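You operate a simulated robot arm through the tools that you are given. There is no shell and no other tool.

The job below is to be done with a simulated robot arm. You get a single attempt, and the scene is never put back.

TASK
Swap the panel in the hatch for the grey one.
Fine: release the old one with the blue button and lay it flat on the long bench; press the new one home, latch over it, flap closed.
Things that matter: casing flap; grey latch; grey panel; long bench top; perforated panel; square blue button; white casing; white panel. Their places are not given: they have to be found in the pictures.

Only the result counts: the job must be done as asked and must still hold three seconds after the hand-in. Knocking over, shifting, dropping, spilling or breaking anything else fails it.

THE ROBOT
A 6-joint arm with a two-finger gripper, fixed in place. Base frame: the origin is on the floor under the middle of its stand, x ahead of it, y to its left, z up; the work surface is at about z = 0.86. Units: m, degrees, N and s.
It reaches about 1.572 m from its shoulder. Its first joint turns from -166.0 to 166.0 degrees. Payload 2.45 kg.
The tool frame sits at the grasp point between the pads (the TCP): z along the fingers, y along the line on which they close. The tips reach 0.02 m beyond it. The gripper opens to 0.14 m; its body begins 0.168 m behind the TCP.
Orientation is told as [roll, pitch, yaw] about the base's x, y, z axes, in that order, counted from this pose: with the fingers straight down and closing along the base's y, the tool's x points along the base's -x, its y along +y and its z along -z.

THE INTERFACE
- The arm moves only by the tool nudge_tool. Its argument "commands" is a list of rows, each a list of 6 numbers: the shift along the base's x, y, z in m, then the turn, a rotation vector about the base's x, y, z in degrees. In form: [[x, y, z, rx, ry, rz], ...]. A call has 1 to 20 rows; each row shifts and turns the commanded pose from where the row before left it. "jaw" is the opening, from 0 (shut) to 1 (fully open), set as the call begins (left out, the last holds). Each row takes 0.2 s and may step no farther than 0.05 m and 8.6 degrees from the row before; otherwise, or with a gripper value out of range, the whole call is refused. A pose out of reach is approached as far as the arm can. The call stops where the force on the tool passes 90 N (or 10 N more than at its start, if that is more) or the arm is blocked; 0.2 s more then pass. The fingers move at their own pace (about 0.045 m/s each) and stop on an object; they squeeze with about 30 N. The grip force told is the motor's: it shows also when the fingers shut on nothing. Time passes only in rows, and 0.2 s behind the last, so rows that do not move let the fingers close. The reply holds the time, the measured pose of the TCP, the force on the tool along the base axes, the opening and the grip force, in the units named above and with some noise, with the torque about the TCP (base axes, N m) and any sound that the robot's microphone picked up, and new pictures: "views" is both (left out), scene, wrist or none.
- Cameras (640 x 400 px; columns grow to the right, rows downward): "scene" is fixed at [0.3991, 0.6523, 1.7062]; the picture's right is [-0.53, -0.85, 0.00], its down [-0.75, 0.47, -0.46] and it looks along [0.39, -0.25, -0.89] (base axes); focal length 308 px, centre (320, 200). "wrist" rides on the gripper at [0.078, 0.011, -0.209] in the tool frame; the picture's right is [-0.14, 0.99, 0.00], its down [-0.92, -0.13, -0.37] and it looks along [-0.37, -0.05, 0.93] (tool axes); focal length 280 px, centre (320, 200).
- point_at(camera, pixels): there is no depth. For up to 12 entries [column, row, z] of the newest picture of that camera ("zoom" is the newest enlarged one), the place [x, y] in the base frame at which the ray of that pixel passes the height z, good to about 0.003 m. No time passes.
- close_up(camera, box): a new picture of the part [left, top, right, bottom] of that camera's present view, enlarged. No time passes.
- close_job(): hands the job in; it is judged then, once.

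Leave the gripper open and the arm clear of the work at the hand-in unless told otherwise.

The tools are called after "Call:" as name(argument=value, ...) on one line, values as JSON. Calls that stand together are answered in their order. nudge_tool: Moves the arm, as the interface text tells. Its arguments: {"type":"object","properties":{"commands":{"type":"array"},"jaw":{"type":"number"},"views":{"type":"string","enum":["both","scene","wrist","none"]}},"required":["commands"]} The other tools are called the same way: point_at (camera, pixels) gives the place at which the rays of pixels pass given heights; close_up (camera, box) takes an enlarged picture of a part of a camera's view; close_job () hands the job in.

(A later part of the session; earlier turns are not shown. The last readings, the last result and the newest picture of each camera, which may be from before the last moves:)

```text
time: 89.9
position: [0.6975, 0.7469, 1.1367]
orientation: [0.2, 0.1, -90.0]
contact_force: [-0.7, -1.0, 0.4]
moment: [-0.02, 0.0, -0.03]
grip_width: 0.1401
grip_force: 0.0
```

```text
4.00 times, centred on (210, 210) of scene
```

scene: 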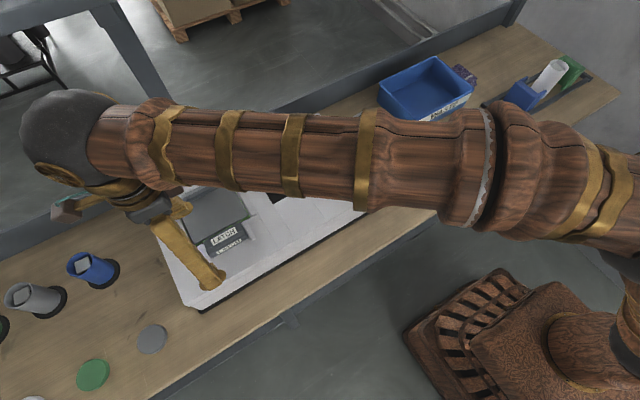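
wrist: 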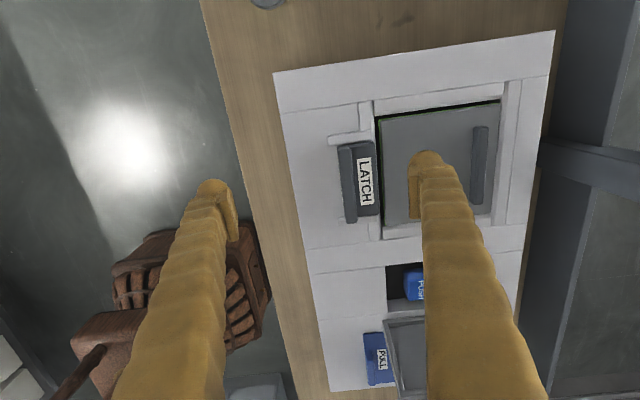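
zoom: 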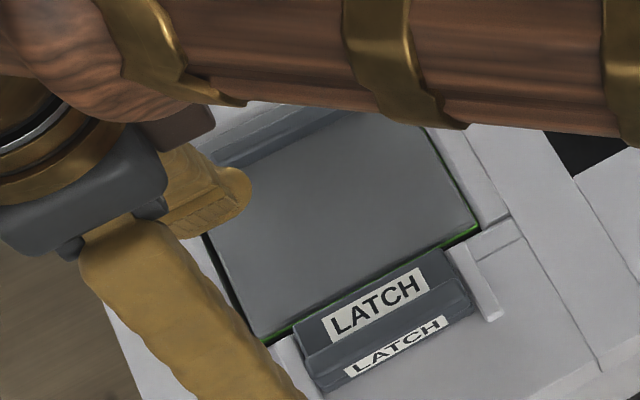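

The panel seems to sit inside the opening on all sides. To judge its height I move the arm out of the scene camera's line and take the same close-up as at the start, for a direct comparison.

Call:
nudge_tool(commands=[[0, -0.04, 0.02, 0, 0, 0], [0, -0.045, 0.01, 0, 0, 0], [-0.01, -0.045, 0.01, 0, 0, 0], [-0.01, -0.045, 0, 0, 0, 0], [-0.01, -0.045, 0, 0, 0, 0], [-0.01, -0.045, 0, 0, 0, 0], [-0.01, -0.045, 0, 0, 0, 0], [0, -0.045, 0, 0, 0, 0], [0, -0.045, 0, 0, 0, 0], [0, -0.045, 0, 0, 0, 0]], views="both")

Call:
close_up(camera="scene", box=[160, 160, 260, 260])

Call:
close_up(camera="scene", box=[170, 215, 250, 265])

```text
time: 92.1
position: [0.6541, 0.2998, 1.1782]
orientation: [0.1, 0.1, -89.9]
contact_force: [0.0, 0.3, -0.1]
moment: [0.05, -0.02, -0.01]
grip_width: 0.1399
grip_force: 0.0
```

scene: 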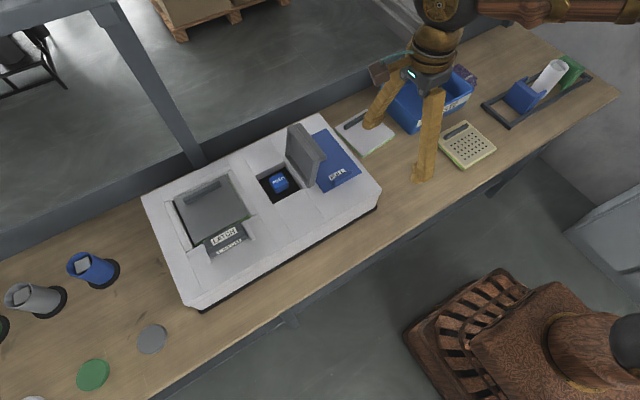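
wrist: 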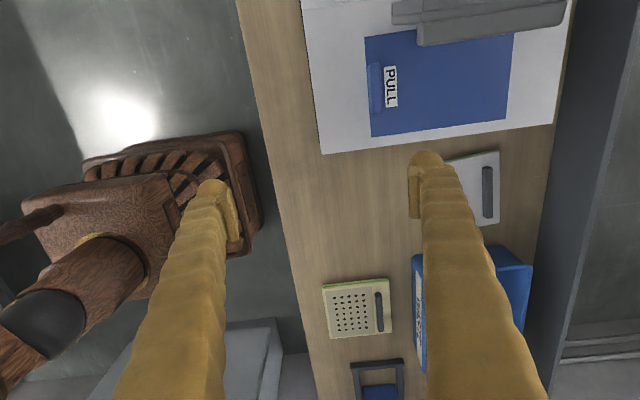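

```text
4.00 times, centred on (210, 210) of scene
```

zoom: 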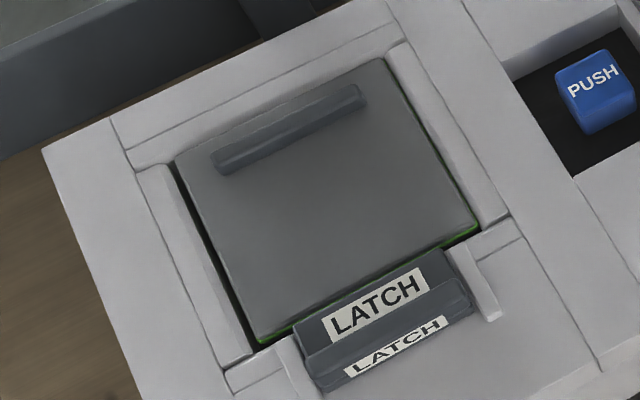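

```text
8.00 times, centred on (210, 240) of scene
```

zoom: 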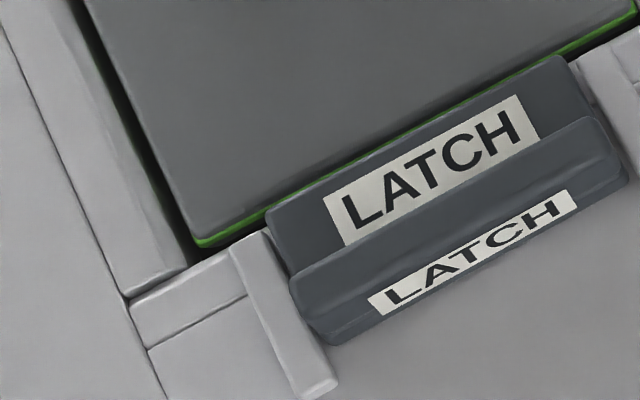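

Compared to the starting close-up, the panel's corners are ~5–7 px (at 4x) higher than the old panel was at home: it's sitting at the popped-up height, not yet home. I go back over the centre and press harder.

Call:
nudge_tool(commands=[[0, 0.045, 0, 0, 0, 0], [0, 0.045, 0, 0, 0, 0], [0, 0.045, 0, 0, 0, 0], [0, 0.045, 0, 0, 0, 0], [0, 0.045, 0, 0, 0, 0], [0.01, 0.045, 0, 0, 0, 0], [0.01, 0.045, 0, 0, 0, 0], [0.01, 0.045, 0, 0, 0, 0], [0.02, 0.044, 0, 0, 0, 0], [0.04, 0, -0.02, 0, 0, 0], [0.04, 0, -0.03, 0, 0, 0], [0.04, 0, -0.03, 0, 0, 0], [0.028, 0, -0.04, 0, 0, 0], [0, 0, -0.03, 0, 0, 0], [0, 0, 0, 0, 0, 0]], jaw=0, views="both")

```text
time: 95.3
position: [0.8499, 0.706, 1.0303]
orientation: [0.2, 0.1, -90.0]
contact_force: [0.1, -0.1, -0.9]
moment: [-0.01, 0.03, 0.01]
grip_width: 0.0001
grip_force: 29.5
```

scene: 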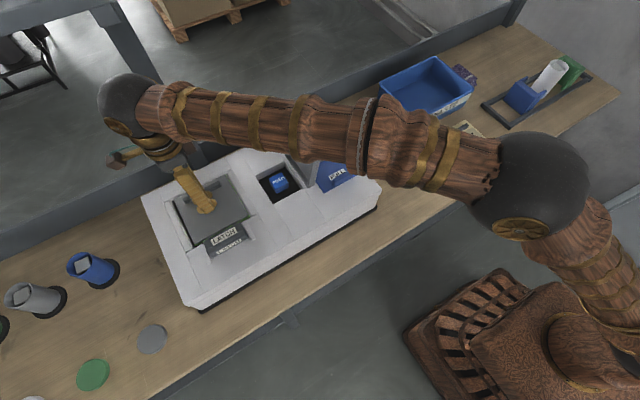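
wrist: 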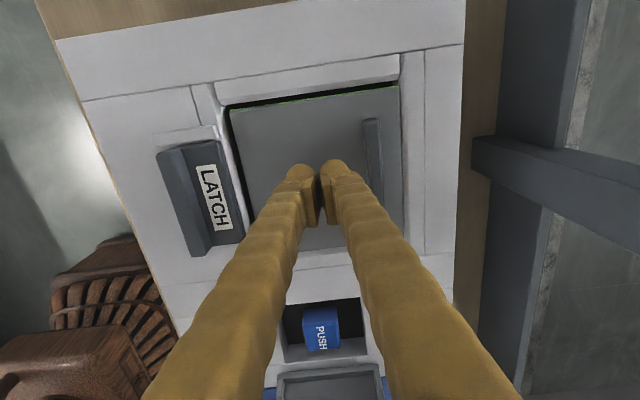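

The view shows the panel moved ~5 mm toward +x during the last press and lies within the opening with play. I press down at the centre again, building force gradually.

Call:
nudge_tool(commands=[[0, 0, -0.015, 0, 0, 0], [0, 0, -0.006, 0, 0, 0], [0, 0, -0.003, 0, 0, 0]], views="none")

Call:
nudge_tool(commands=[[0, 0, -0.003, 0, 0, 0]], views="none")

Call:
nudge_tool(commands=[[0, 0, -0.003, 0, 0, 0]], views="none")

```text
time: 96.1
position: [0.8502, 0.7061, 1.0048]
orientation: [0.2, 0.1, -89.9]
contact_force: [0.1, 0.4, -0.3]
moment: [-0.05, 0.01, -0.03]
grip_width: 0.0
grip_force: 29.2
```

```text
time: 96.5
position: [0.8501, 0.7065, 1.0028]
orientation: [0.4, 0.3, -90.0]
contact_force: [0.9, 1.3, 26.4]
moment: [-0.05, 0.06, 0.03]
grip_width: 0.0057
grip_force: 29.3
```

```text
time: 96.9
position: [0.8484, 0.7056, 1.0032]
orientation: [0.5, 0.3, -90.0]
contact_force: [2.9, 5.8, 56.1]
moment: [-0.03, 0.1, -0.02]
grip_width: 0.006
grip_force: 29.3
```

Call:
nudge_tool(commands=[[0, 0, -0.002, 0, 0, 0], [0, 0, 0, 0, 0, 0]], views="none")

Call:
nudge_tool(commands=[[0, 0, -0.0012, 0, 0, 0], [0, 0, 0, 0, 0, 0]], views="both")

```text
time: 97.4
position: [0.8506, 0.7066, 1.0042]
orientation: [0.7, 0.6, -89.9]
contact_force: [-1.5, -1.0, 16.3]
moment: [-0.1, 0.09, 0.09]
grip_width: 0.0061
grip_force: 29.4
stopped in row 2: the force on the tool passed its limit at 92 N (the readings are from after the stop); the commanded pose is now the measured one
```

```text
time: 98.0
position: [0.8507, 0.7065, 1.0035]
orientation: [0.8, 0.5, -89.9]
contact_force: [-3.5, -2.1, 41.7]
moment: [-0.2, 0.23, 0.07]
grip_width: 0.0061
grip_force: 29.4
```

scene: 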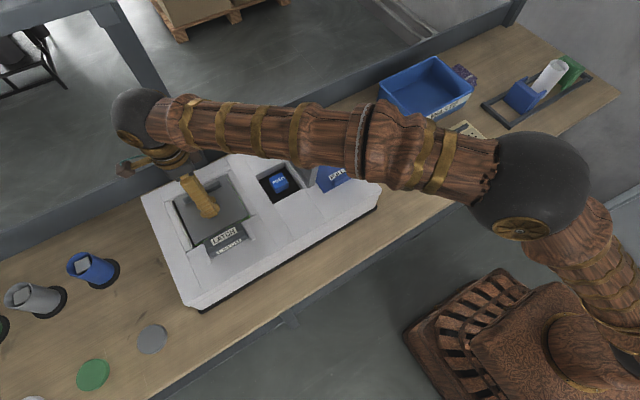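
wrist: 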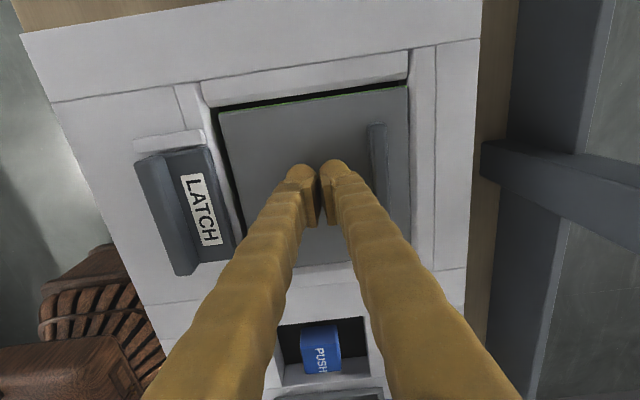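

Over 90 N at the centre and it doesn't budge or click. I'll probe elsewhere: press near the −x edge (latch side) to see if the panel rocks or sits unevenly.

Call:
nudge_tool(commands=[[0, 0, 0.012, -0.6, 0.5, 0], [-0.02, 0, 0, 0, 0, 0], [-0.02, 0, 0, 0, 0, 0], [0, 0, 0, 0, 0, 0]], views="none")

Call:
nudge_tool(commands=[[0, 0, -0.006, 0, 0, 0], [0, 0, -0.003, 0, 0, 0]], views="none")

Call:
nudge_tool(commands=[[0, 0, -0.003, 0, 0, 0]], views="none")

```text
time: 99.0
position: [0.8099, 0.7047, 1.0119]
orientation: [0.0, -0.2, -90.0]
contact_force: [-0.3, 0.9, 0.8]
moment: [-0.01, -0.01, -0.01]
grip_width: 0.0001
grip_force: 29.3
```

```text
time: 99.6
position: [0.8102, 0.7071, 1.0043]
orientation: [0.1, -0.1, -89.9]
contact_force: [0.4, 0.4, 3.3]
moment: [0.04, 0.02, -0.01]
grip_width: 0.0059
grip_force: 29.3
```

```text
time: 100.0
position: [0.8097, 0.7058, 1.0027]
orientation: [0.2, -0.1, -90.0]
contact_force: [-6.9, -6.9, 30.7]
moment: [-0.12, 0.16, -0.01]
grip_width: 0.0059
grip_force: 29.4
```

Same height (tips ≈0.983) and rigid at the −x side. I press a bit more there.

Call:
nudge_tool(commands=[[0, 0, -0.003, 0, 0, 0]], views="none")

Call:
nudge_tool(commands=[[0, 0, 0.012, 0, 0, 0], [0, 0, 0.03, 0, 0, 0], [-0.03, 0, 0.04, 0, 0, 0], [-0.04, 0, 0.03, 0, 0, 0], [-0.04, 0, 0.03, 0, 0, 0], [0, 0, 0, 0, 0, 0]], jaw=1, views="both")

Call:
close_up(camera="wrist", box=[300, 60, 520, 220])

```text
time: 100.4
position: [0.8091, 0.7056, 1.0029]
orientation: [0.3, 0.1, -90.0]
contact_force: [1.3, -9.3, 65.2]
moment: [-0.18, 0.06, 0.0]
grip_width: 0.006
grip_force: 30.2
```

```text
time: 101.8
position: [0.6968, 0.7043, 1.14]
orientation: [0.1, -0.3, -90.0]
contact_force: [0.5, -0.3, -1.3]
moment: [-0.02, -0.02, 0.01]
grip_width: 0.1295
grip_force: 0.2
```

scene: 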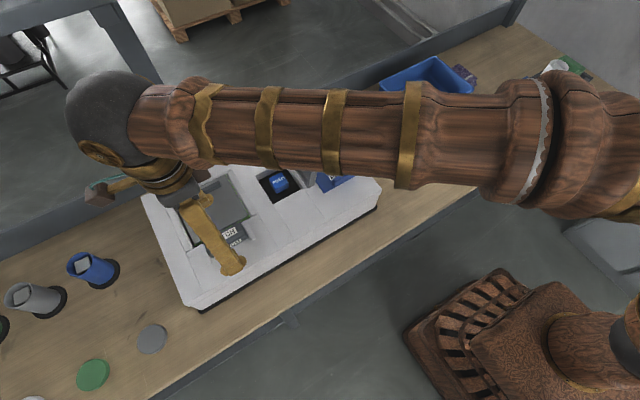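
wrist: 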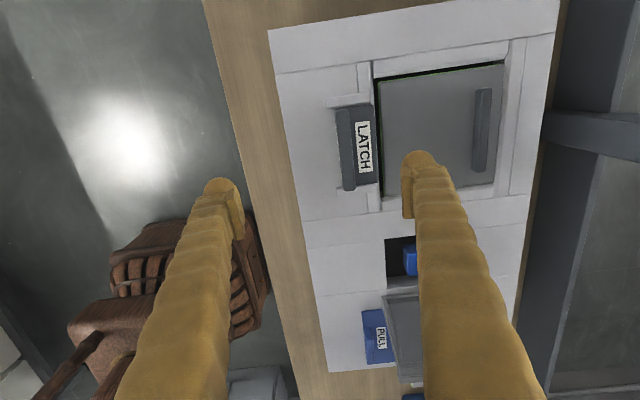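

```text
2.50 times, centred on (410, 140) of wrist
```

zoom: 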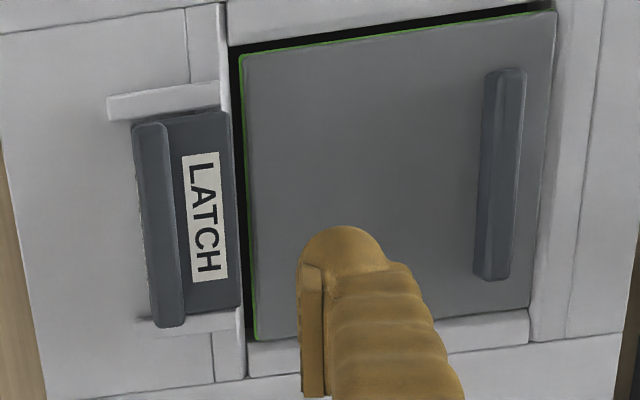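

I check the old panel on the bench too: whether it lies flat and how thick it looks compared with the others.

Call:
close_up(camera="scene", box=[425, 110, 505, 175])

Call:
close_up(camera="wrist", box=[360, 55, 450, 125])

Call:
close_up(camera="wrist", box=[440, 50, 530, 210])

```text
6.15 times, centred on (465, 142) of scene
```

zoom: 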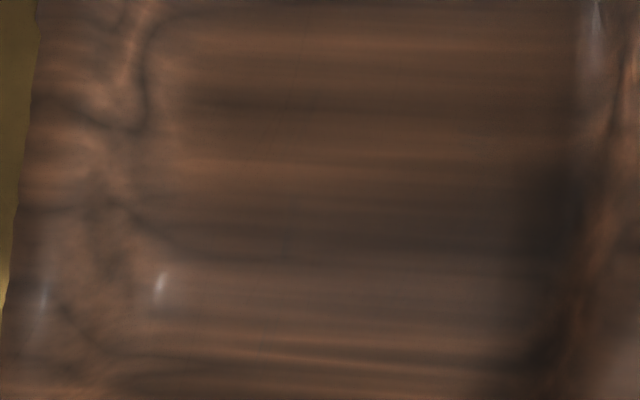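

```text
5.71 times, centred on (405, 90) of wrist
```

zoom: 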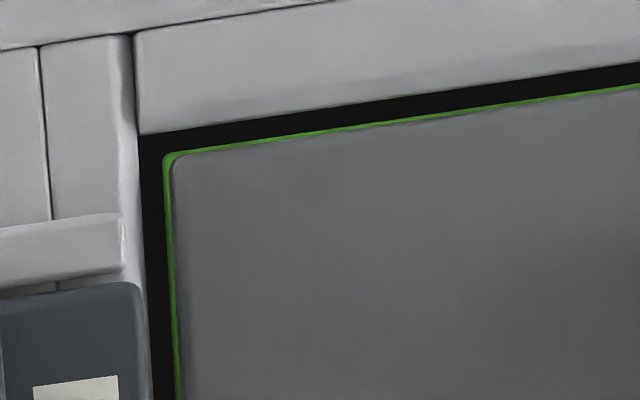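

```text
2.50 times, centred on (485, 130) of wrist
```

zoom: 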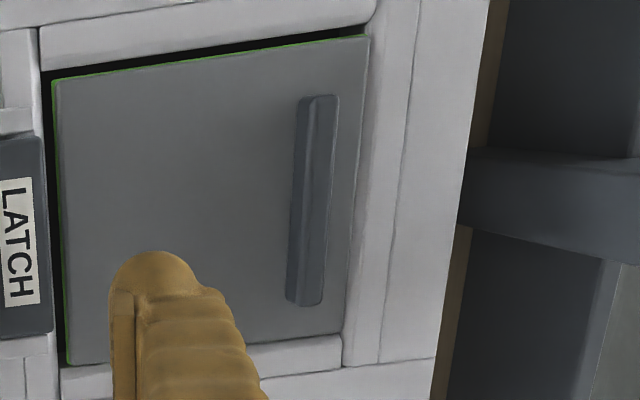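

The black gap is visible on the −x and +y sides. I measure the panel corners now and the opening's corners to see if the panel is off-centre.

Call:
point_at(camera="wrist", pixels=[[378.8, 82.8, 0.983], [504, 64.8, 0.983], [493.2, 183.2, 0.983], [384.8, 196, 0.983], [374.5, 78.8, 0.98], [505, 61, 0.98], [496, 186, 0.98], [380, 199, 0.98], [380.5, 200, 0.96], [374.5, 78.8, 0.96]])

```text
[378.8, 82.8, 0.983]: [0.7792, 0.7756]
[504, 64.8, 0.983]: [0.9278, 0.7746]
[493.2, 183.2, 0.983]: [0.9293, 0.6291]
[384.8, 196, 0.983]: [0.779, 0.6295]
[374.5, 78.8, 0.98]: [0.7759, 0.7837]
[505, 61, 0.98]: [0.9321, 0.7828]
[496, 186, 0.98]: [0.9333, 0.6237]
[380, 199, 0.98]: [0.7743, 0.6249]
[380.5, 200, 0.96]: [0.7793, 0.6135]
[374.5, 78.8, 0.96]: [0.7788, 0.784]
```

From scene-picture geometry, the panel appears to be at or near home depth but sideways off by about (+2, −2.5) mm, which may keep it from catching. I'll grip the handle again, feel the side walls, centre the panel, and press again.

Call:
nudge_tool(commands=[[0.04, 0, -0.01, 0, 0, 0], [0.04, 0, -0.015, 0, 0, 0], [0.04, 0, -0.015, 0, 0, 0], [0.04, 0, -0.015, 0, 0, 0], [0.04, 0, -0.02, 0, 0, 0], [0.003, 0, -0.02, 0, 0, 0], [0, 0, -0.02, 0, 0, 0], [0, 0, 0, 0, 0, 0]], jaw=0.3, views="both")

```text
time: 103.6
position: [0.9051, 0.7073, 1.0235]
orientation: [0.1, -0.2, -89.9]
contact_force: [-0.1, 0.7, -0.5]
moment: [-0.01, -0.03, 0.02]
grip_width: 0.042
grip_force: 0.1
```

scene: 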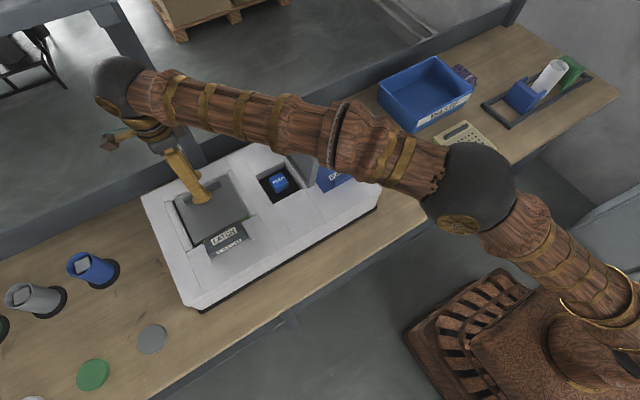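
wrist: 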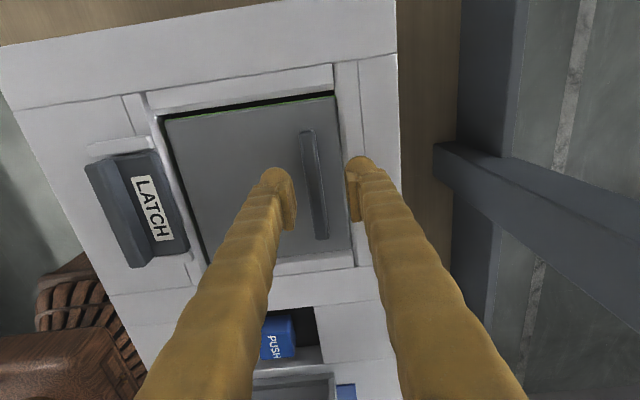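

The handle is about 5 mm to −x of the TCP. I shift −5 mm, lower to tips ≈0.985 and close.

Call:
nudge_tool(commands=[[-0.005, 0, -0.008, 0, 0, 0], [0, 0, -0.007, 0, 0, 0], [0, 0, -0.003, 0, 0, 0]], views="none")

Call:
nudge_tool(commands=[[0, 0, 0, 0, 0, 0], [0, 0, 0, 0, 0, 0], [0, 0, 0, 0, 0, 0]], jaw=0, views="wrist")

```text
time: 104.4
position: [0.8979, 0.7058, 1.0069]
orientation: [0.1, -0.3, -90.1]
contact_force: [0.3, 0.4, -0.9]
moment: [-0.04, -0.01, -0.02]
grip_width: 0.0422
grip_force: 0.0
```

```text
time: 105.2
position: [0.8982, 0.7066, 1.0059]
orientation: [0.0, -0.4, -89.9]
contact_force: [0.9, -0.5, -0.1]
moment: [-0.02, -0.02, -0.04]
grip_width: 0.0128
grip_force: 29.9
```

wrist: 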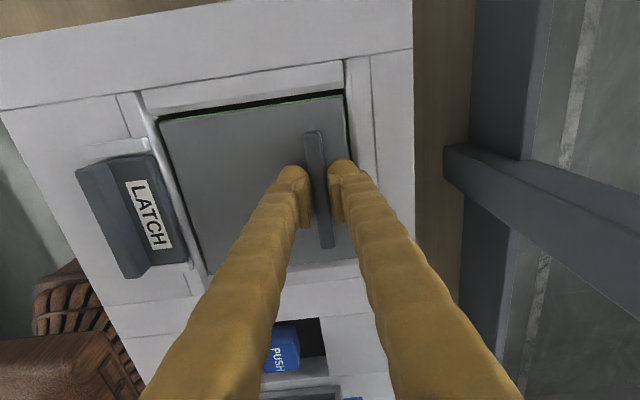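

Gripped. Now I feel the walls: first +y by 1.5 mm steps.

Call:
nudge_tool(commands=[[0, 0.0015, 0.0005, 0, 0, 0], [0, 0.0015, 0, 0, 0, 0]], views="none")

Call:
nudge_tool(commands=[[0, 0.0015, 0, 0, 0, 0]], views="none")

Call:
nudge_tool(commands=[[0, 0.0015, 0, 0, 0, 0]], views="none")

```text
time: 105.8
position: [0.8973, 0.7088, 1.0076]
orientation: [0.0, -0.2, -90.0]
contact_force: [0.1, 0.1, -0.5]
moment: [0.01, -0.06, 0.01]
grip_width: 0.0131
grip_force: 30.0
```

```text
time: 106.2
position: [0.8978, 0.7117, 1.0068]
orientation: [-0.1, -0.3, -90.1]
contact_force: [0.3, -1.2, -0.2]
moment: [-0.11, -0.06, -0.01]
grip_width: 0.0127
grip_force: 30.0
```

```text
time: 106.6
position: [0.8979, 0.712, 1.0073]
orientation: [0.0, -0.2, -90.0]
contact_force: [-2.7, -10.6, 0.3]
moment: [-0.28, 0.03, -0.01]
grip_width: 0.0129
grip_force: 29.4
```

Wall met on +y at TCP y≈0.7117. Now toward −y.

Call:
nudge_tool(commands=[[0, -0.005, 0, 0, 0, 0], [0, -0.003, 0, 0, 0, 0]], views="none")

Call:
nudge_tool(commands=[[0, -0.0015, 0, 0, 0, 0]], views="none")

Call:
nudge_tool(commands=[[0, -0.0015, 0, 0, 0, 0]], views="none")

Call:
nudge_tool(commands=[[0, -0.0015, 0, 0, 0, 0]], views="none")

```text
time: 107.2
position: [0.8976, 0.7056, 1.0071]
orientation: [0.2, -0.1, -89.9]
contact_force: [2.1, 5.1, 0.4]
moment: [0.02, -0.03, -0.03]
grip_width: 0.0129
grip_force: 29.5
```

```text
time: 107.6
position: [0.8968, 0.704, 1.0071]
orientation: [0.1, -0.2, -90.0]
contact_force: [6.7, 22.7, 3.9]
moment: [0.29, -0.06, -0.03]
grip_width: 0.0128
grip_force: 30.1
```

```text
time: 108.0
position: [0.8969, 0.7026, 1.0059]
orientation: [0.0, -0.3, -89.9]
contact_force: [-1.6, 22.7, 3.4]
moment: [0.38, -0.02, -0.11]
grip_width: 0.0131
grip_force: 30.0
```

```text
time: 108.4
position: [0.8966, 0.7014, 1.0076]
orientation: [0.0, -0.2, -90.0]
contact_force: [-5.3, 22.7, 3.2]
moment: [0.36, 0.06, -0.09]
grip_width: 0.0128
grip_force: 30.1
```

The force stayed at 22.7 N while moving: −y wall is at about TCP y 0.705 and the grip slid along the handle ~3.5 mm. Total y play is ≈6.5 mm. I move back to the middle and then feel the x walls.

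Call:
nudge_tool(commands=[[0, 0.003, 0, 0, 0, 0], [0, 0.0025, 0, 0, 0, 0]], views="none")

Call:
nudge_tool(commands=[[0.002, 0, 0, 0, 0, 0]], views="none")

Call:
nudge_tool(commands=[[0.002, 0, 0, 0, 0, 0]], views="none")

```text
time: 109.0
position: [0.8981, 0.7047, 1.0084]
orientation: [0.1, -0.2, -90.1]
contact_force: [-0.1, -0.6, 0.6]
moment: [0.02, -0.11, 0.01]
grip_width: 0.0131
grip_force: 29.6
```

```text
time: 109.4
position: [0.9, 0.7054, 1.0066]
orientation: [0.0, -0.3, -90.0]
contact_force: [-7.2, -1.9, 0.1]
moment: [-0.09, 0.13, -0.04]
grip_width: 0.013
grip_force: 29.7
```

```text
time: 109.8
position: [0.9016, 0.7057, 1.0083]
orientation: [-0.1, -0.2, -89.9]
contact_force: [-27.1, -6.2, 4.1]
moment: [-0.23, 0.42, -0.03]
grip_width: 0.0132
grip_force: 29.5
```

+x wall at TCP x≈0.8995. Now toward −x.

Call:
nudge_tool(commands=[[-0.004, 0, 0, 0, 0, 0], [-0.002, 0, 0, 0, 0, 0]], views="none")

Call:
nudge_tool(commands=[[-0.002, 0, 0, 0, 0, 0]], views="none")

Call:
nudge_tool(commands=[[-0.002, 0, 0, 0, 0, 0]], views="none")

```text
time: 110.4
position: [0.8962, 0.7058, 1.0057]
orientation: [0.1, -0.2, -90.1]
contact_force: [0.7, -0.7, -1.8]
moment: [-0.04, -0.09, 0.02]
grip_width: 0.0128
grip_force: 30.1
```

```text
time: 110.8
position: [0.895, 0.7061, 1.0068]
orientation: [0.1, -0.2, -89.9]
contact_force: [11.1, 1.1, 1.0]
moment: [0.03, -0.1, 0.0]
grip_width: 0.013
grip_force: 30.4
```

```text
time: 111.2
position: [0.8937, 0.7044, 1.008]
orientation: [0.3, -0.1, -90.0]
contact_force: [42.2, 9.5, 7.3]
moment: [0.19, -0.42, -0.02]
grip_width: 0.013
grip_force: 29.9
```

−x wall at TCP x≈0.895, so the x centre is ≈0.8972. I centre it and press down through the grip.

Call:
nudge_tool(commands=[[0.0027, 0, 0, 0, 0, 0], [0.0026, 0, 0, 0, 0, 0]], views="none")

Call:
nudge_tool(commands=[[0, 0, -0.003, 0, 0, 0], [0, 0, -0.003, 0, 0, 0]], views="none")

Call:
nudge_tool(commands=[[0, 0, -0.003, 0, 0, 0]], views="none")

```text
time: 111.8
position: [0.896, 0.7046, 1.0082]
orientation: [-0.1, -0.2, -89.9]
contact_force: [-1.6, 0.8, 3.7]
moment: [-0.25, 0.11, -0.12]
grip_width: 0.0129
grip_force: 29.9
```

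```text
time: 112.4
position: [0.8963, 0.7055, 1.0041]
orientation: [0.1, -0.1, -89.9]
contact_force: [-9.4, 1.4, 35.1]
moment: [0.03, 0.2, -0.04]
grip_width: 0.0128
grip_force: 30.0
```

```text
time: 112.8
position: [0.8959, 0.7055, 1.0031]
orientation: [0.3, 0.0, -89.9]
contact_force: [-13.6, -1.3, 70.0]
moment: [-0.13, 0.61, 0.03]
grip_width: 0.0131
grip_force: 30.2
```

Still rigid at the same depth, now centred. I release, move the arm aside, and compare the scene close-up with the starting one to judge depth with the panel centred.

Call:
nudge_tool(commands=[[0, 0, 0.005, 0, 0, 0], [0, 0, 0.004, 0, 0, 0]], views="none")

Call:
nudge_tool(commands=[[0, 0, 0, 0, 0, 0], [0, 0, 0, 0, 0, 0], [0, 0, 0, 0, 0, 0]], jaw=0.35, views="wrist")

```text
time: 113.4
position: [0.8968, 0.7045, 1.0037]
orientation: [-0.1, -0.3, -89.8]
contact_force: [-1.2, 4.7, 15.6]
moment: [0.75, -0.12, 0.09]
grip_width: 0.0128
grip_force: 29.5
```

```text
time: 114.2
position: [0.8973, 0.7041, 1.0068]
orientation: [0.0, -0.3, -90.1]
contact_force: [0.2, 0.5, 0.5]
moment: [0.01, 0.0, 0.0]
grip_width: 0.049
grip_force: 0.1
```

wrist: 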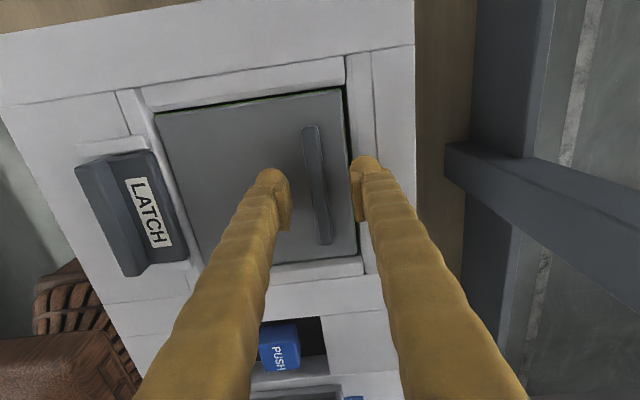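

The panel is now closer to +y; the gap on top is narrow. I press again at the centre with closed fingers in this position.

Call:
nudge_tool(commands=[[0, 0, 0.02, 0, 0, 0], [0, 0, 0.01, 0, 0, 0], [-0.023, 0.001, 0, 0, 0, 0], [-0.023, 0, 0, 0, 0, 0], [0, 0, 0, 0, 0, 0]], jaw=0, views="wrist")

Call:
nudge_tool(commands=[[0, 0, -0.02, 0, 0, 0], [0, 0, -0.01, 0, 0, 0]], views="none")

Call:
nudge_tool(commands=[[0, 0, -0.004, 0, 0, 0]], views="none")

Call:
nudge_tool(commands=[[0, 0, -0.004, 0, 0, 0]], views="none")

```text
time: 115.4
position: [0.8508, 0.7054, 1.0356]
orientation: [0.1, -0.2, -89.9]
contact_force: [-0.1, 0.1, -0.6]
moment: [-0.04, -0.03, 0.0]
grip_width: 0.0
grip_force: 29.7
```

wrist: 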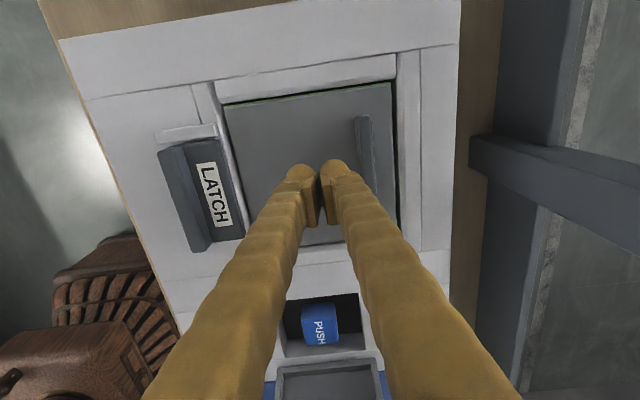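

```text
time: 116.0
position: [0.8533, 0.7064, 1.0045]
orientation: [0.0, -0.2, -89.9]
contact_force: [-0.5, 0.5, -0.8]
moment: [-0.02, -0.01, -0.04]
grip_width: 0.0
grip_force: 29.4
```

```text
time: 116.4
position: [0.851, 0.7058, 1.0035]
orientation: [0.2, 0.0, -89.9]
contact_force: [7.0, 5.2, 21.1]
moment: [0.15, -0.08, 0.02]
grip_width: 0.0059
grip_force: 29.5
```

```text
time: 116.8
position: [0.8524, 0.7059, 1.0035]
orientation: [0.4, 0.0, -89.9]
contact_force: [13.3, 12.1, 59.0]
moment: [0.22, -0.12, -0.04]
grip_width: 0.0059
grip_force: 29.0
```

Rigid again. One hint: at t≈113 the tool didn't follow an upward command while gripping the handle — the panel may already be caught. I test it: grip the handle and pull up gently by 2–3 mm, reading the force.

Call:
nudge_tool(commands=[[0, 0, 0.01, 0, 0, 0], [0, 0, 0.025, 0, 0, 0], [0.023, 0, 0, 0, 0, 0], [0.023, 0, 0, 0, 0, 0], [0, 0, 0, 0, 0, 0]], jaw=0.3, views="wrist")

```text
time: 118.0
position: [0.8972, 0.7068, 1.034]
orientation: [0.0, -0.2, -89.9]
contact_force: [-0.5, -0.9, -0.3]
moment: [0.0, 0.0, 0.02]
grip_width: 0.0421
grip_force: 0.0
```

wrist: 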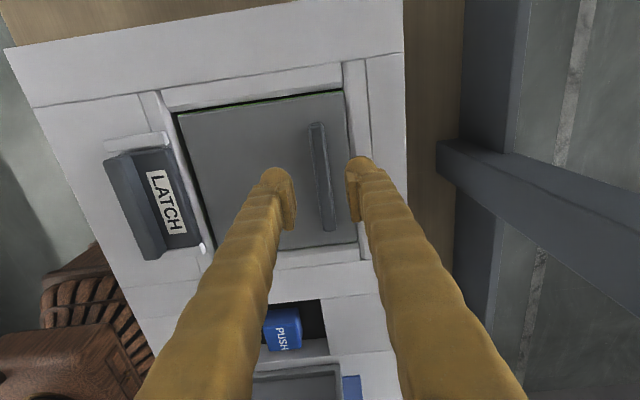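

The handle is centred between the fingers. I lower, close and pull up slightly.

Call:
nudge_tool(commands=[[0, 0, -0.015, 0, 0, 0], [0, 0, -0.01, 0, 0, 0], [0, 0, -0.0035, 0, 0, 0]], views="none")

Call:
nudge_tool(commands=[[0, 0, 0, 0, 0, 0], [0, 0, 0, 0, 0, 0], [0, 0, 0, 0, 0, 0]], jaw=0, views="none")

Call:
nudge_tool(commands=[[0, 0, 0.0015, 0, 0, 0], [0, 0, 0, 0, 0, 0]], views="none")

Call:
nudge_tool(commands=[[0, 0, 0.0015, 0, 0, 0], [0, 0, 0, 0, 0, 0]], views="wrist")

```text
time: 118.8
position: [0.8967, 0.7058, 1.0066]
orientation: [0.0, -0.2, -89.9]
contact_force: [0.4, -1.2, 0.7]
moment: [0.02, 0.0, 0.01]
grip_width: 0.0422
grip_force: 0.0
```

```text
time: 119.6
position: [0.8962, 0.7071, 1.0075]
orientation: [0.0, -0.1, -89.9]
contact_force: [-0.8, 0.0, 0.9]
moment: [0.01, 0.03, 0.0]
grip_width: 0.0134
grip_force: 30.0
```

```text
time: 120.2
position: [0.8961, 0.7066, 1.0075]
orientation: [0.0, -0.2, -89.9]
contact_force: [0.5, -0.5, -0.3]
moment: [-0.01, -0.1, 0.02]
grip_width: 0.0128
grip_force: 29.9
```

```text
time: 120.8
position: [0.8961, 0.7053, 1.0088]
orientation: [0.0, -0.1, -89.9]
contact_force: [0.0, 0.4, -1.1]
moment: [0.02, -0.09, 0.05]
grip_width: 0.013
grip_force: 30.0
```

wrist: 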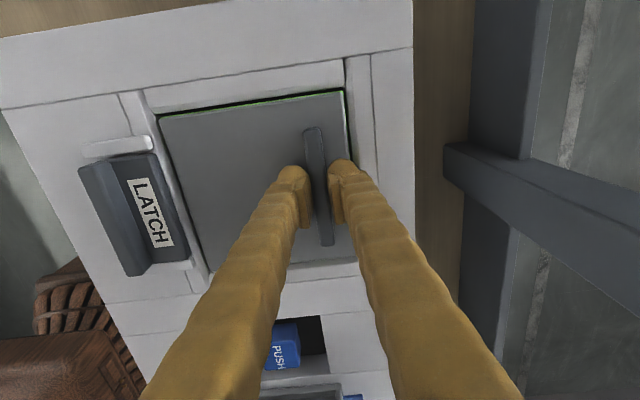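

The panel lifts freely, so it isn't caught. I need to understand what's underneath: I lift the panel out, move aside, and inspect the empty hatch from the scene camera.

Call:
nudge_tool(commands=[[0, 0, 0.01, 0, 0, 0], [0, 0, 0.02, 0, 0, 0], [0, 0, 0.03, 0, 0, 0], [-0.01, 0, 0.03, 0, 0, 0], [-0.035, 0, 0.02, 0, 0, 0], [-0.04, 0, 0.015, 0, 0, 0], [-0.04, 0, 0.015, 0, 0, 0], [-0.04, 0, 0.01, 0, 0, 0], [-0.035, 0, 0.01, 0, 0, 0], [0, -0.0475, 0, 0, 0, 0], [0, -0.0475, 0, 0, 0, 0], [0, -0.0475, 0, 0, 0, 0], [0, -0.0475, 0, 0, 0, 0], [0, -0.0475, 0, 0, 0, 0], [0, -0.0475, 0, 0, 0, 0], [0, -0.0475, 0, 0, 0, 0], [0, -0.0475, 0, 0, 0, 0], [0, -0.0475, 0, 0, 0, 0], [0, -0.0475, 0, 0, 0, 0], [0, 0, 0, 0, 0, 0]], views="both")

Call:
close_up(camera="scene", box=[160, 160, 260, 260])

Call:
close_up(camera="scene", box=[170, 200, 260, 260])

```text
time: 125.0
position: [0.6986, 0.2314, 1.1717]
orientation: [0.0, -0.2, -89.9]
contact_force: [-0.4, -0.2, -2.1]
moment: [-0.02, -0.1, -0.03]
grip_width: 0.0129
grip_force: 29.8
```

scene: 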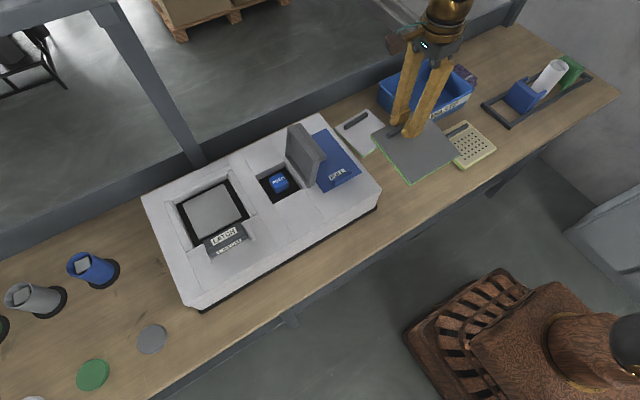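
wrist: 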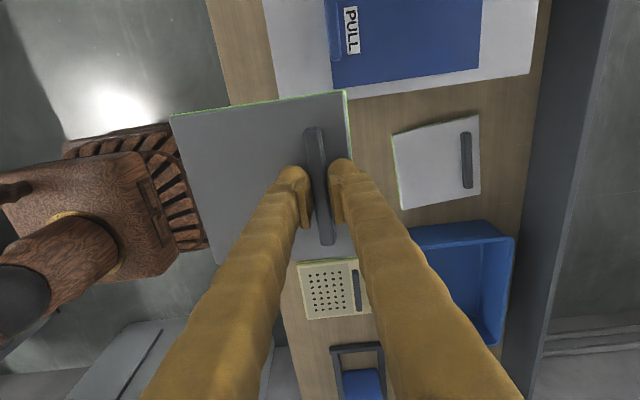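

```text
4.00 times, centred on (210, 210) of scene
```

zoom: 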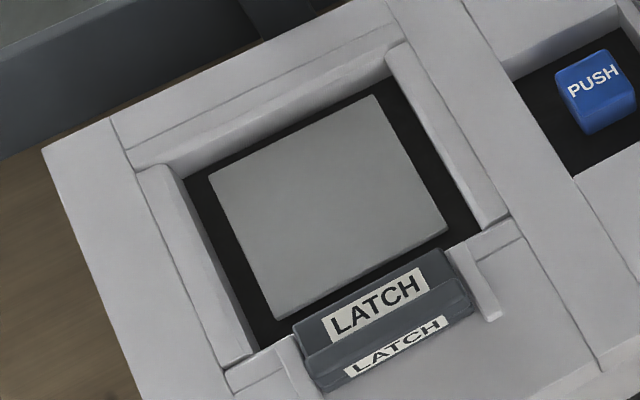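

```text
6.67 times, centred on (215, 230) of scene
```

zoom: 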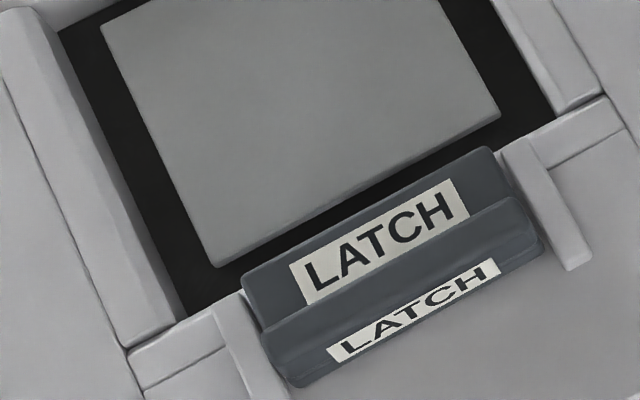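

The empty hatch shows a thin light plate near a black floor about 20 mm below the rim. I'll put the grey panel back on its old spot for a moment and probe that plate with the fingertips to learn whether it is a spring-loaded ejector.

Call:
nudge_tool(commands=[[0.014, -0.038, -0.02, 0, 0, 0], [0.014, -0.038, -0.02, 0, 0, 0], [0, 0, -0.045, 0, 0, 0], [0, 0, -0.045, 0, 0, 0], [0, 0, -0.045, 0, 0, 0], [0, 0, -0.045, 0, 0, 0], [0, 0, -0.03, 0, 0, 0], [0, 0, 0, 0, 0, 0]], views="both")

```text
time: 126.8
position: [0.726, 0.1549, 0.9224]
orientation: [0.0, -0.2, -90.1]
contact_force: [0.0, -0.7, -2.2]
moment: [-0.01, -0.1, 0.0]
grip_width: 0.013
grip_force: 30.1
```

scene: 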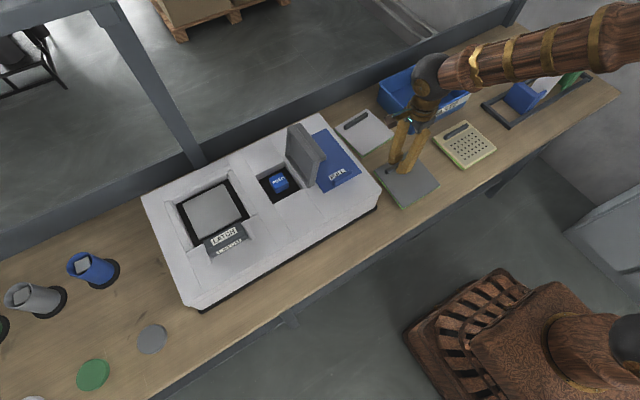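
wrist: 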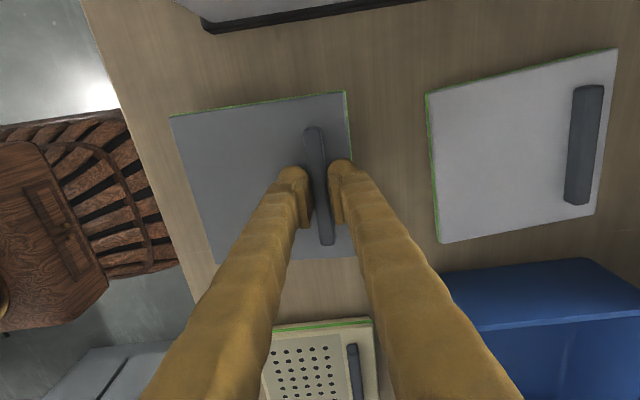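

Lowering it to the bench gently.

Call:
nudge_tool(commands=[[0, 0, -0.008, 0, 0, 0], [0, 0, -0.004, 0, 0, 0]], views="none")

Call:
nudge_tool(commands=[[0, 0, -0.002, 0, 0, 0]], views="none")

Call:
nudge_tool(commands=[[0, 0, -0.002, 0, 0, 0]], views="none")

Call:
nudge_tool(commands=[[0, 0, -0.002, 0, 0, 0]], views="none")

```text
time: 127.4
position: [0.7248, 0.1551, 0.9088]
orientation: [0.1, -0.3, -90.1]
contact_force: [0.1, -0.7, -0.9]
moment: [0.09, 0.06, 0.03]
grip_width: 0.013
grip_force: 29.6
```

```text
time: 127.8
position: [0.7257, 0.155, 0.9044]
orientation: [0.0, -0.1, -89.9]
contact_force: [-0.2, -0.2, -0.8]
moment: [0.06, 0.04, 0.01]
grip_width: 0.0127
grip_force: 30.5
```

```text
time: 128.2
position: [0.7252, 0.1551, 0.9044]
orientation: [0.2, -0.2, -89.9]
contact_force: [-4.3, -0.4, 19.0]
moment: [-0.18, 0.08, -0.04]
grip_width: 0.0125
grip_force: 30.4
```

```text
time: 128.6
position: [0.7266, 0.1554, 0.9025]
orientation: [0.3, -0.2, -90.0]
contact_force: [1.3, -7.7, 32.8]
moment: [-0.09, 0.05, 0.0]
grip_width: 0.0132
grip_force: 30.2
```

It's on the bench. I ease off, open the fingers, rise, and go probe the plate in the empty hatch.

Call:
nudge_tool(commands=[[0, 0, 0.003, 0, 0, 0], [0, 0, 0, 0, 0, 0]], views="none")

Call:
nudge_tool(commands=[[0, 0, 0, 0, 0, 0], [0, 0, 0, 0, 0, 0], [0, 0, 0.01, 0, 0, 0], [0, 0, 0.03, 0, 0, 0], [0, 0, 0.045, 0, 0, 0], [0, 0, 0.045, 0, 0, 0], [0, 0, 0.045, 0, 0, 0], [0, 0, 0.045, 0, 0, 0], [0, 0, 0.03, 0, 0, 0]], jaw=0.4, views="both")

```text
time: 129.2
position: [0.7236, 0.1553, 0.9021]
orientation: [0.1, -0.2, -89.9]
contact_force: [0.5, -0.2, -0.8]
moment: [0.02, -0.08, -0.02]
grip_width: 0.0128
grip_force: 29.9
```

```text
time: 131.2
position: [0.7267, 0.1529, 1.1523]
orientation: [0.0, -0.1, -89.9]
contact_force: [-0.5, 0.3, 0.3]
moment: [0.01, -0.02, -0.02]
grip_width: 0.056
grip_force: 0.1
```

scene: 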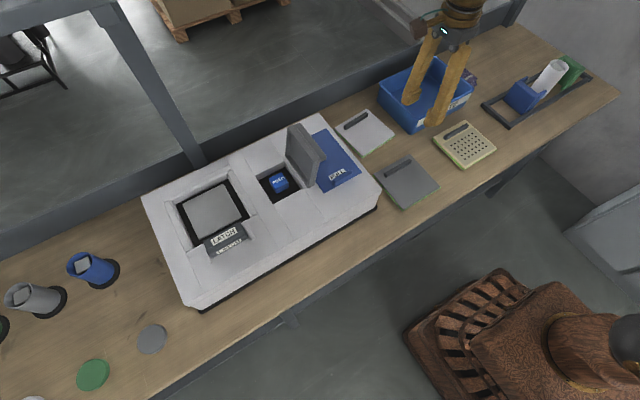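
wrist: 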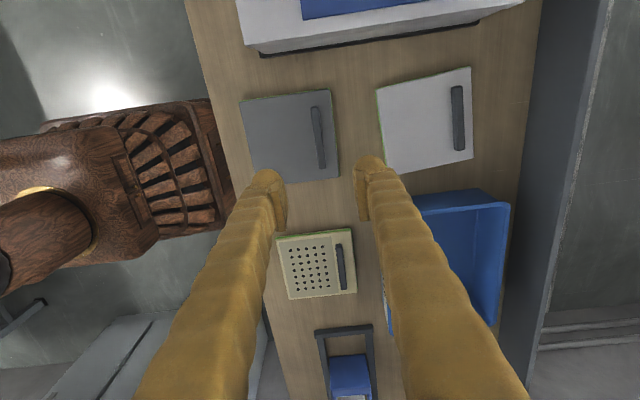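

The grey panel is back on its spot. I move to above the hatch with the fingers closed.

Call:
nudge_tool(commands=[[-0.01, 0.046, 0.005, 0, 0, 0], [-0.01, 0.046, 0.005, 0, 0, 0], [0, 0.046, 0, 0, 0, 0], [0, 0.046, 0, 0, 0, 0], [0, 0.046, 0, 0, 0, 0], [0, 0.046, 0, 0, 0, 0], [0, 0.046, 0, 0, 0, 0], [0, 0.046, 0, 0, 0, 0], [0, 0.046, 0, 0, 0, 0], [0, 0.046, 0, 0, 0, 0], [0, 0.046, 0, 0, 0, 0], [0, 0.046, 0, 0, 0, 0], [0.035, 0, -0.02, 0, 0, 0], [0.04, 0, -0.02, 0, 0, 0], [0.04, 0, -0.03, 0, 0, 0], [0.03, 0, -0.04, 0, 0, 0], [0, 0, -0.02, 0, 0, 0]], jaw=0, views="both")

Call:
close_up(camera="wrist", box=[190, 50, 430, 260])

```text
time: 134.8
position: [0.851, 0.708, 1.0321]
orientation: [0.1, -0.2, -89.9]
contact_force: [-0.8, -0.1, 0.2]
moment: [0.03, -0.02, -0.03]
grip_width: 0.0
grip_force: 29.0
```

scene: 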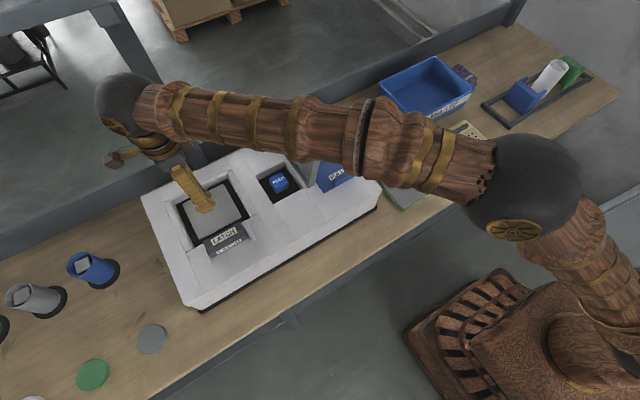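
wrist: 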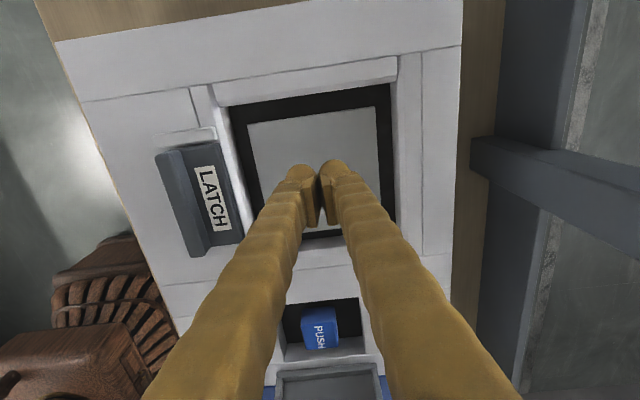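

```text
1.90 times, centred on (310, 155) of wrist
```

zoom: 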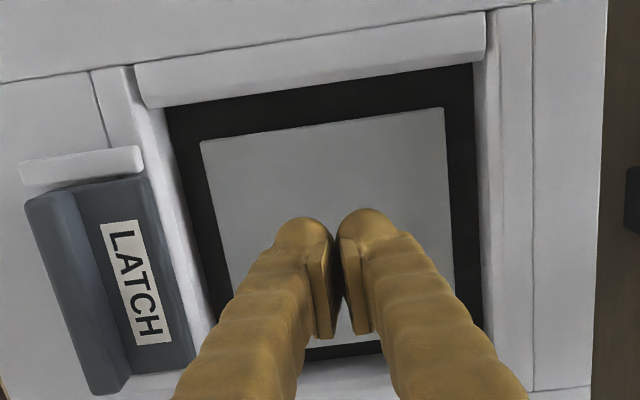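

Centred over the plate. I lower in steps and watch for contact.

Call:
nudge_tool(commands=[[0, 0, -0.012, 0, 0, 0], [0, 0, -0.01, 0, 0, 0]], views="none")

Call:
nudge_tool(commands=[[0, 0, -0.005, 0, 0, 0], [0, 0, -0.005, 0, 0, 0]], views="none")

Call:
nudge_tool(commands=[[0, 0, -0.004, 0, 0, 0]], views="none")

Call:
nudge_tool(commands=[[0, 0, -0.004, 0, 0, 0]], views="none")

```text
time: 135.4
position: [0.852, 0.7075, 1.0103]
orientation: [0.0, -0.2, -89.9]
contact_force: [0.3, -0.1, 0.1]
moment: [-0.03, -0.01, 0.01]
grip_width: 0.0
grip_force: 29.2
```

```text
time: 136.0
position: [0.8512, 0.7077, 1.0015]
orientation: [0.1, -0.2, -89.9]
contact_force: [-1.0, -0.1, -0.3]
moment: [-0.02, 0.02, 0.01]
grip_width: 0.0
grip_force: 28.9
```

```text
time: 136.4
position: [0.8509, 0.7068, 0.9982]
orientation: [0.0, -0.2, -89.9]
contact_force: [0.2, -0.1, -1.0]
moment: [0.02, -0.02, 0.0]
grip_width: 0.0
grip_force: 29.5
```

```text
time: 136.8
position: [0.8505, 0.7082, 0.9927]
orientation: [0.0, -0.2, -89.9]
contact_force: [-0.5, -1.1, 1.1]
moment: [0.0, 0.01, 0.02]
grip_width: 0.0
grip_force: 29.2
```

No contact at tips ≈0.973. Further down.

Call:
nudge_tool(commands=[[0, 0, -0.004, 0, 0, 0]], views="none")

Call:
nudge_tool(commands=[[0, 0, -0.004, 0, 0, 0]], views="none")

Call:
nudge_tool(commands=[[0, 0, -0.003, 0, 0, 0]], views="none")

Call:
nudge_tool(commands=[[0, 0, -0.003, 0, 0, 0]], views="none")

```text
time: 137.2
position: [0.8504, 0.7078, 0.9909]
orientation: [0.0, -0.2, -90.0]
contact_force: [-0.9, -3.0, 12.9]
moment: [-0.06, 0.01, 0.03]
grip_width: 0.0059
grip_force: 29.0
```

```text
time: 137.6
position: [0.8518, 0.7074, 0.9869]
orientation: [0.2, -0.1, -89.9]
contact_force: [1.3, -0.8, 14.0]
moment: [-0.01, 0.0, -0.08]
grip_width: 0.0059
grip_force: 29.2
```

```text
time: 138.0
position: [0.85, 0.7074, 0.9821]
orientation: [0.1, -0.3, -89.8]
contact_force: [0.5, -0.8, 6.4]
moment: [0.05, -0.05, -0.08]
grip_width: 0.0059
grip_force: 29.4
```

```text
time: 138.4
position: [0.8501, 0.7066, 0.9823]
orientation: [0.2, -0.1, -89.9]
contact_force: [-2.3, 0.0, 28.0]
moment: [0.04, 0.07, 0.0]
grip_width: 0.0061
grip_force: 29.3
```

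Now it's clear: the plate is movable — met at tips ≈0.9715 with ~13 N, travelling about 10 mm to a hard stop at ≈0.962. I check whether it stays down: retreat a little and touch again.

Call:
nudge_tool(commands=[[0, 0, 0.01, 0, 0, 0], [0, 0, 0.02, 0, 0, 0], [0, 0, 0, 0, 0, 0], [0, 0, 0, 0, 0, 0], [0, 0, 0, 0, 0, 0]], views="both")

Call:
close_up(camera="wrist", box=[190, 50, 430, 260])

Call:
nudge_tool(commands=[[0, 0, -0.01, 0, 0, 0], [0, 0, -0.008, 0, 0, 0]], views="none")

Call:
nudge_tool(commands=[[0, 0, -0.003, 0, 0, 0]], views="none")

Call:
nudge_tool(commands=[[0, 0, -0.003, 0, 0, 0]], views="none")

```text
time: 139.6
position: [0.8498, 0.7075, 1.0091]
orientation: [0.0, -0.2, -89.9]
contact_force: [-0.5, 1.0, 0.2]
moment: [0.02, -0.01, -0.05]
grip_width: 0.0001
grip_force: 28.9
```

scene: 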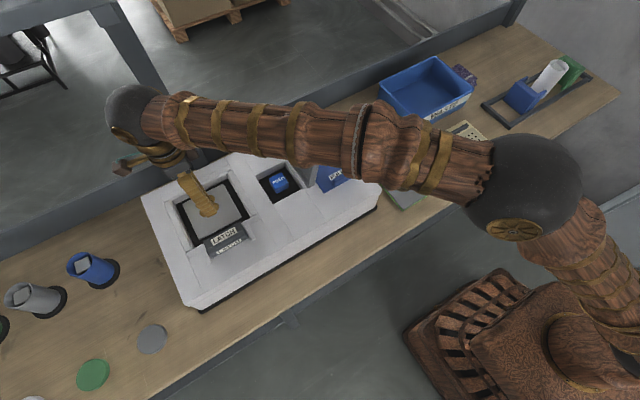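
wrist: 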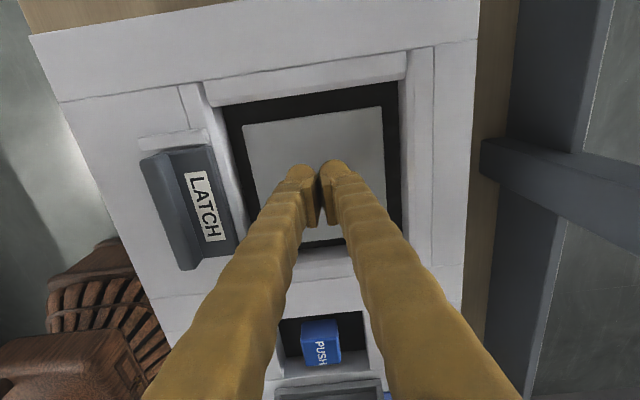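

```text
1.90 times, centred on (310, 155) of wrist
```

zoom: 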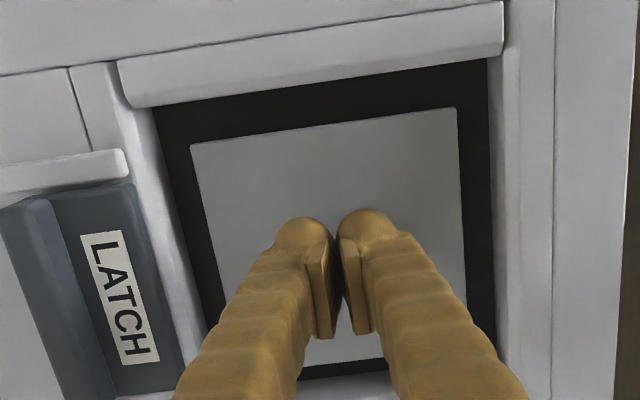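

```text
time: 140.2
position: [0.8496, 0.7073, 0.9919]
orientation: [0.0, -0.2, -89.9]
contact_force: [-0.2, -0.3, 2.3]
moment: [0.05, 0.05, 0.03]
grip_width: 0.006
grip_force: 29.4
```

```text
time: 140.6
position: [0.8491, 0.7072, 0.9898]
orientation: [0.1, -0.2, -89.9]
contact_force: [-3.5, -3.2, 13.8]
moment: [-0.01, 0.08, -0.01]
grip_width: 0.0062
grip_force: 29.5
```

```text
time: 141.0
position: [0.851, 0.7085, 0.9867]
orientation: [0.2, -0.1, -89.9]
contact_force: [-5.9, -0.6, 14.2]
moment: [0.03, 0.13, 0.03]
grip_width: 0.006
grip_force: 30.1
```

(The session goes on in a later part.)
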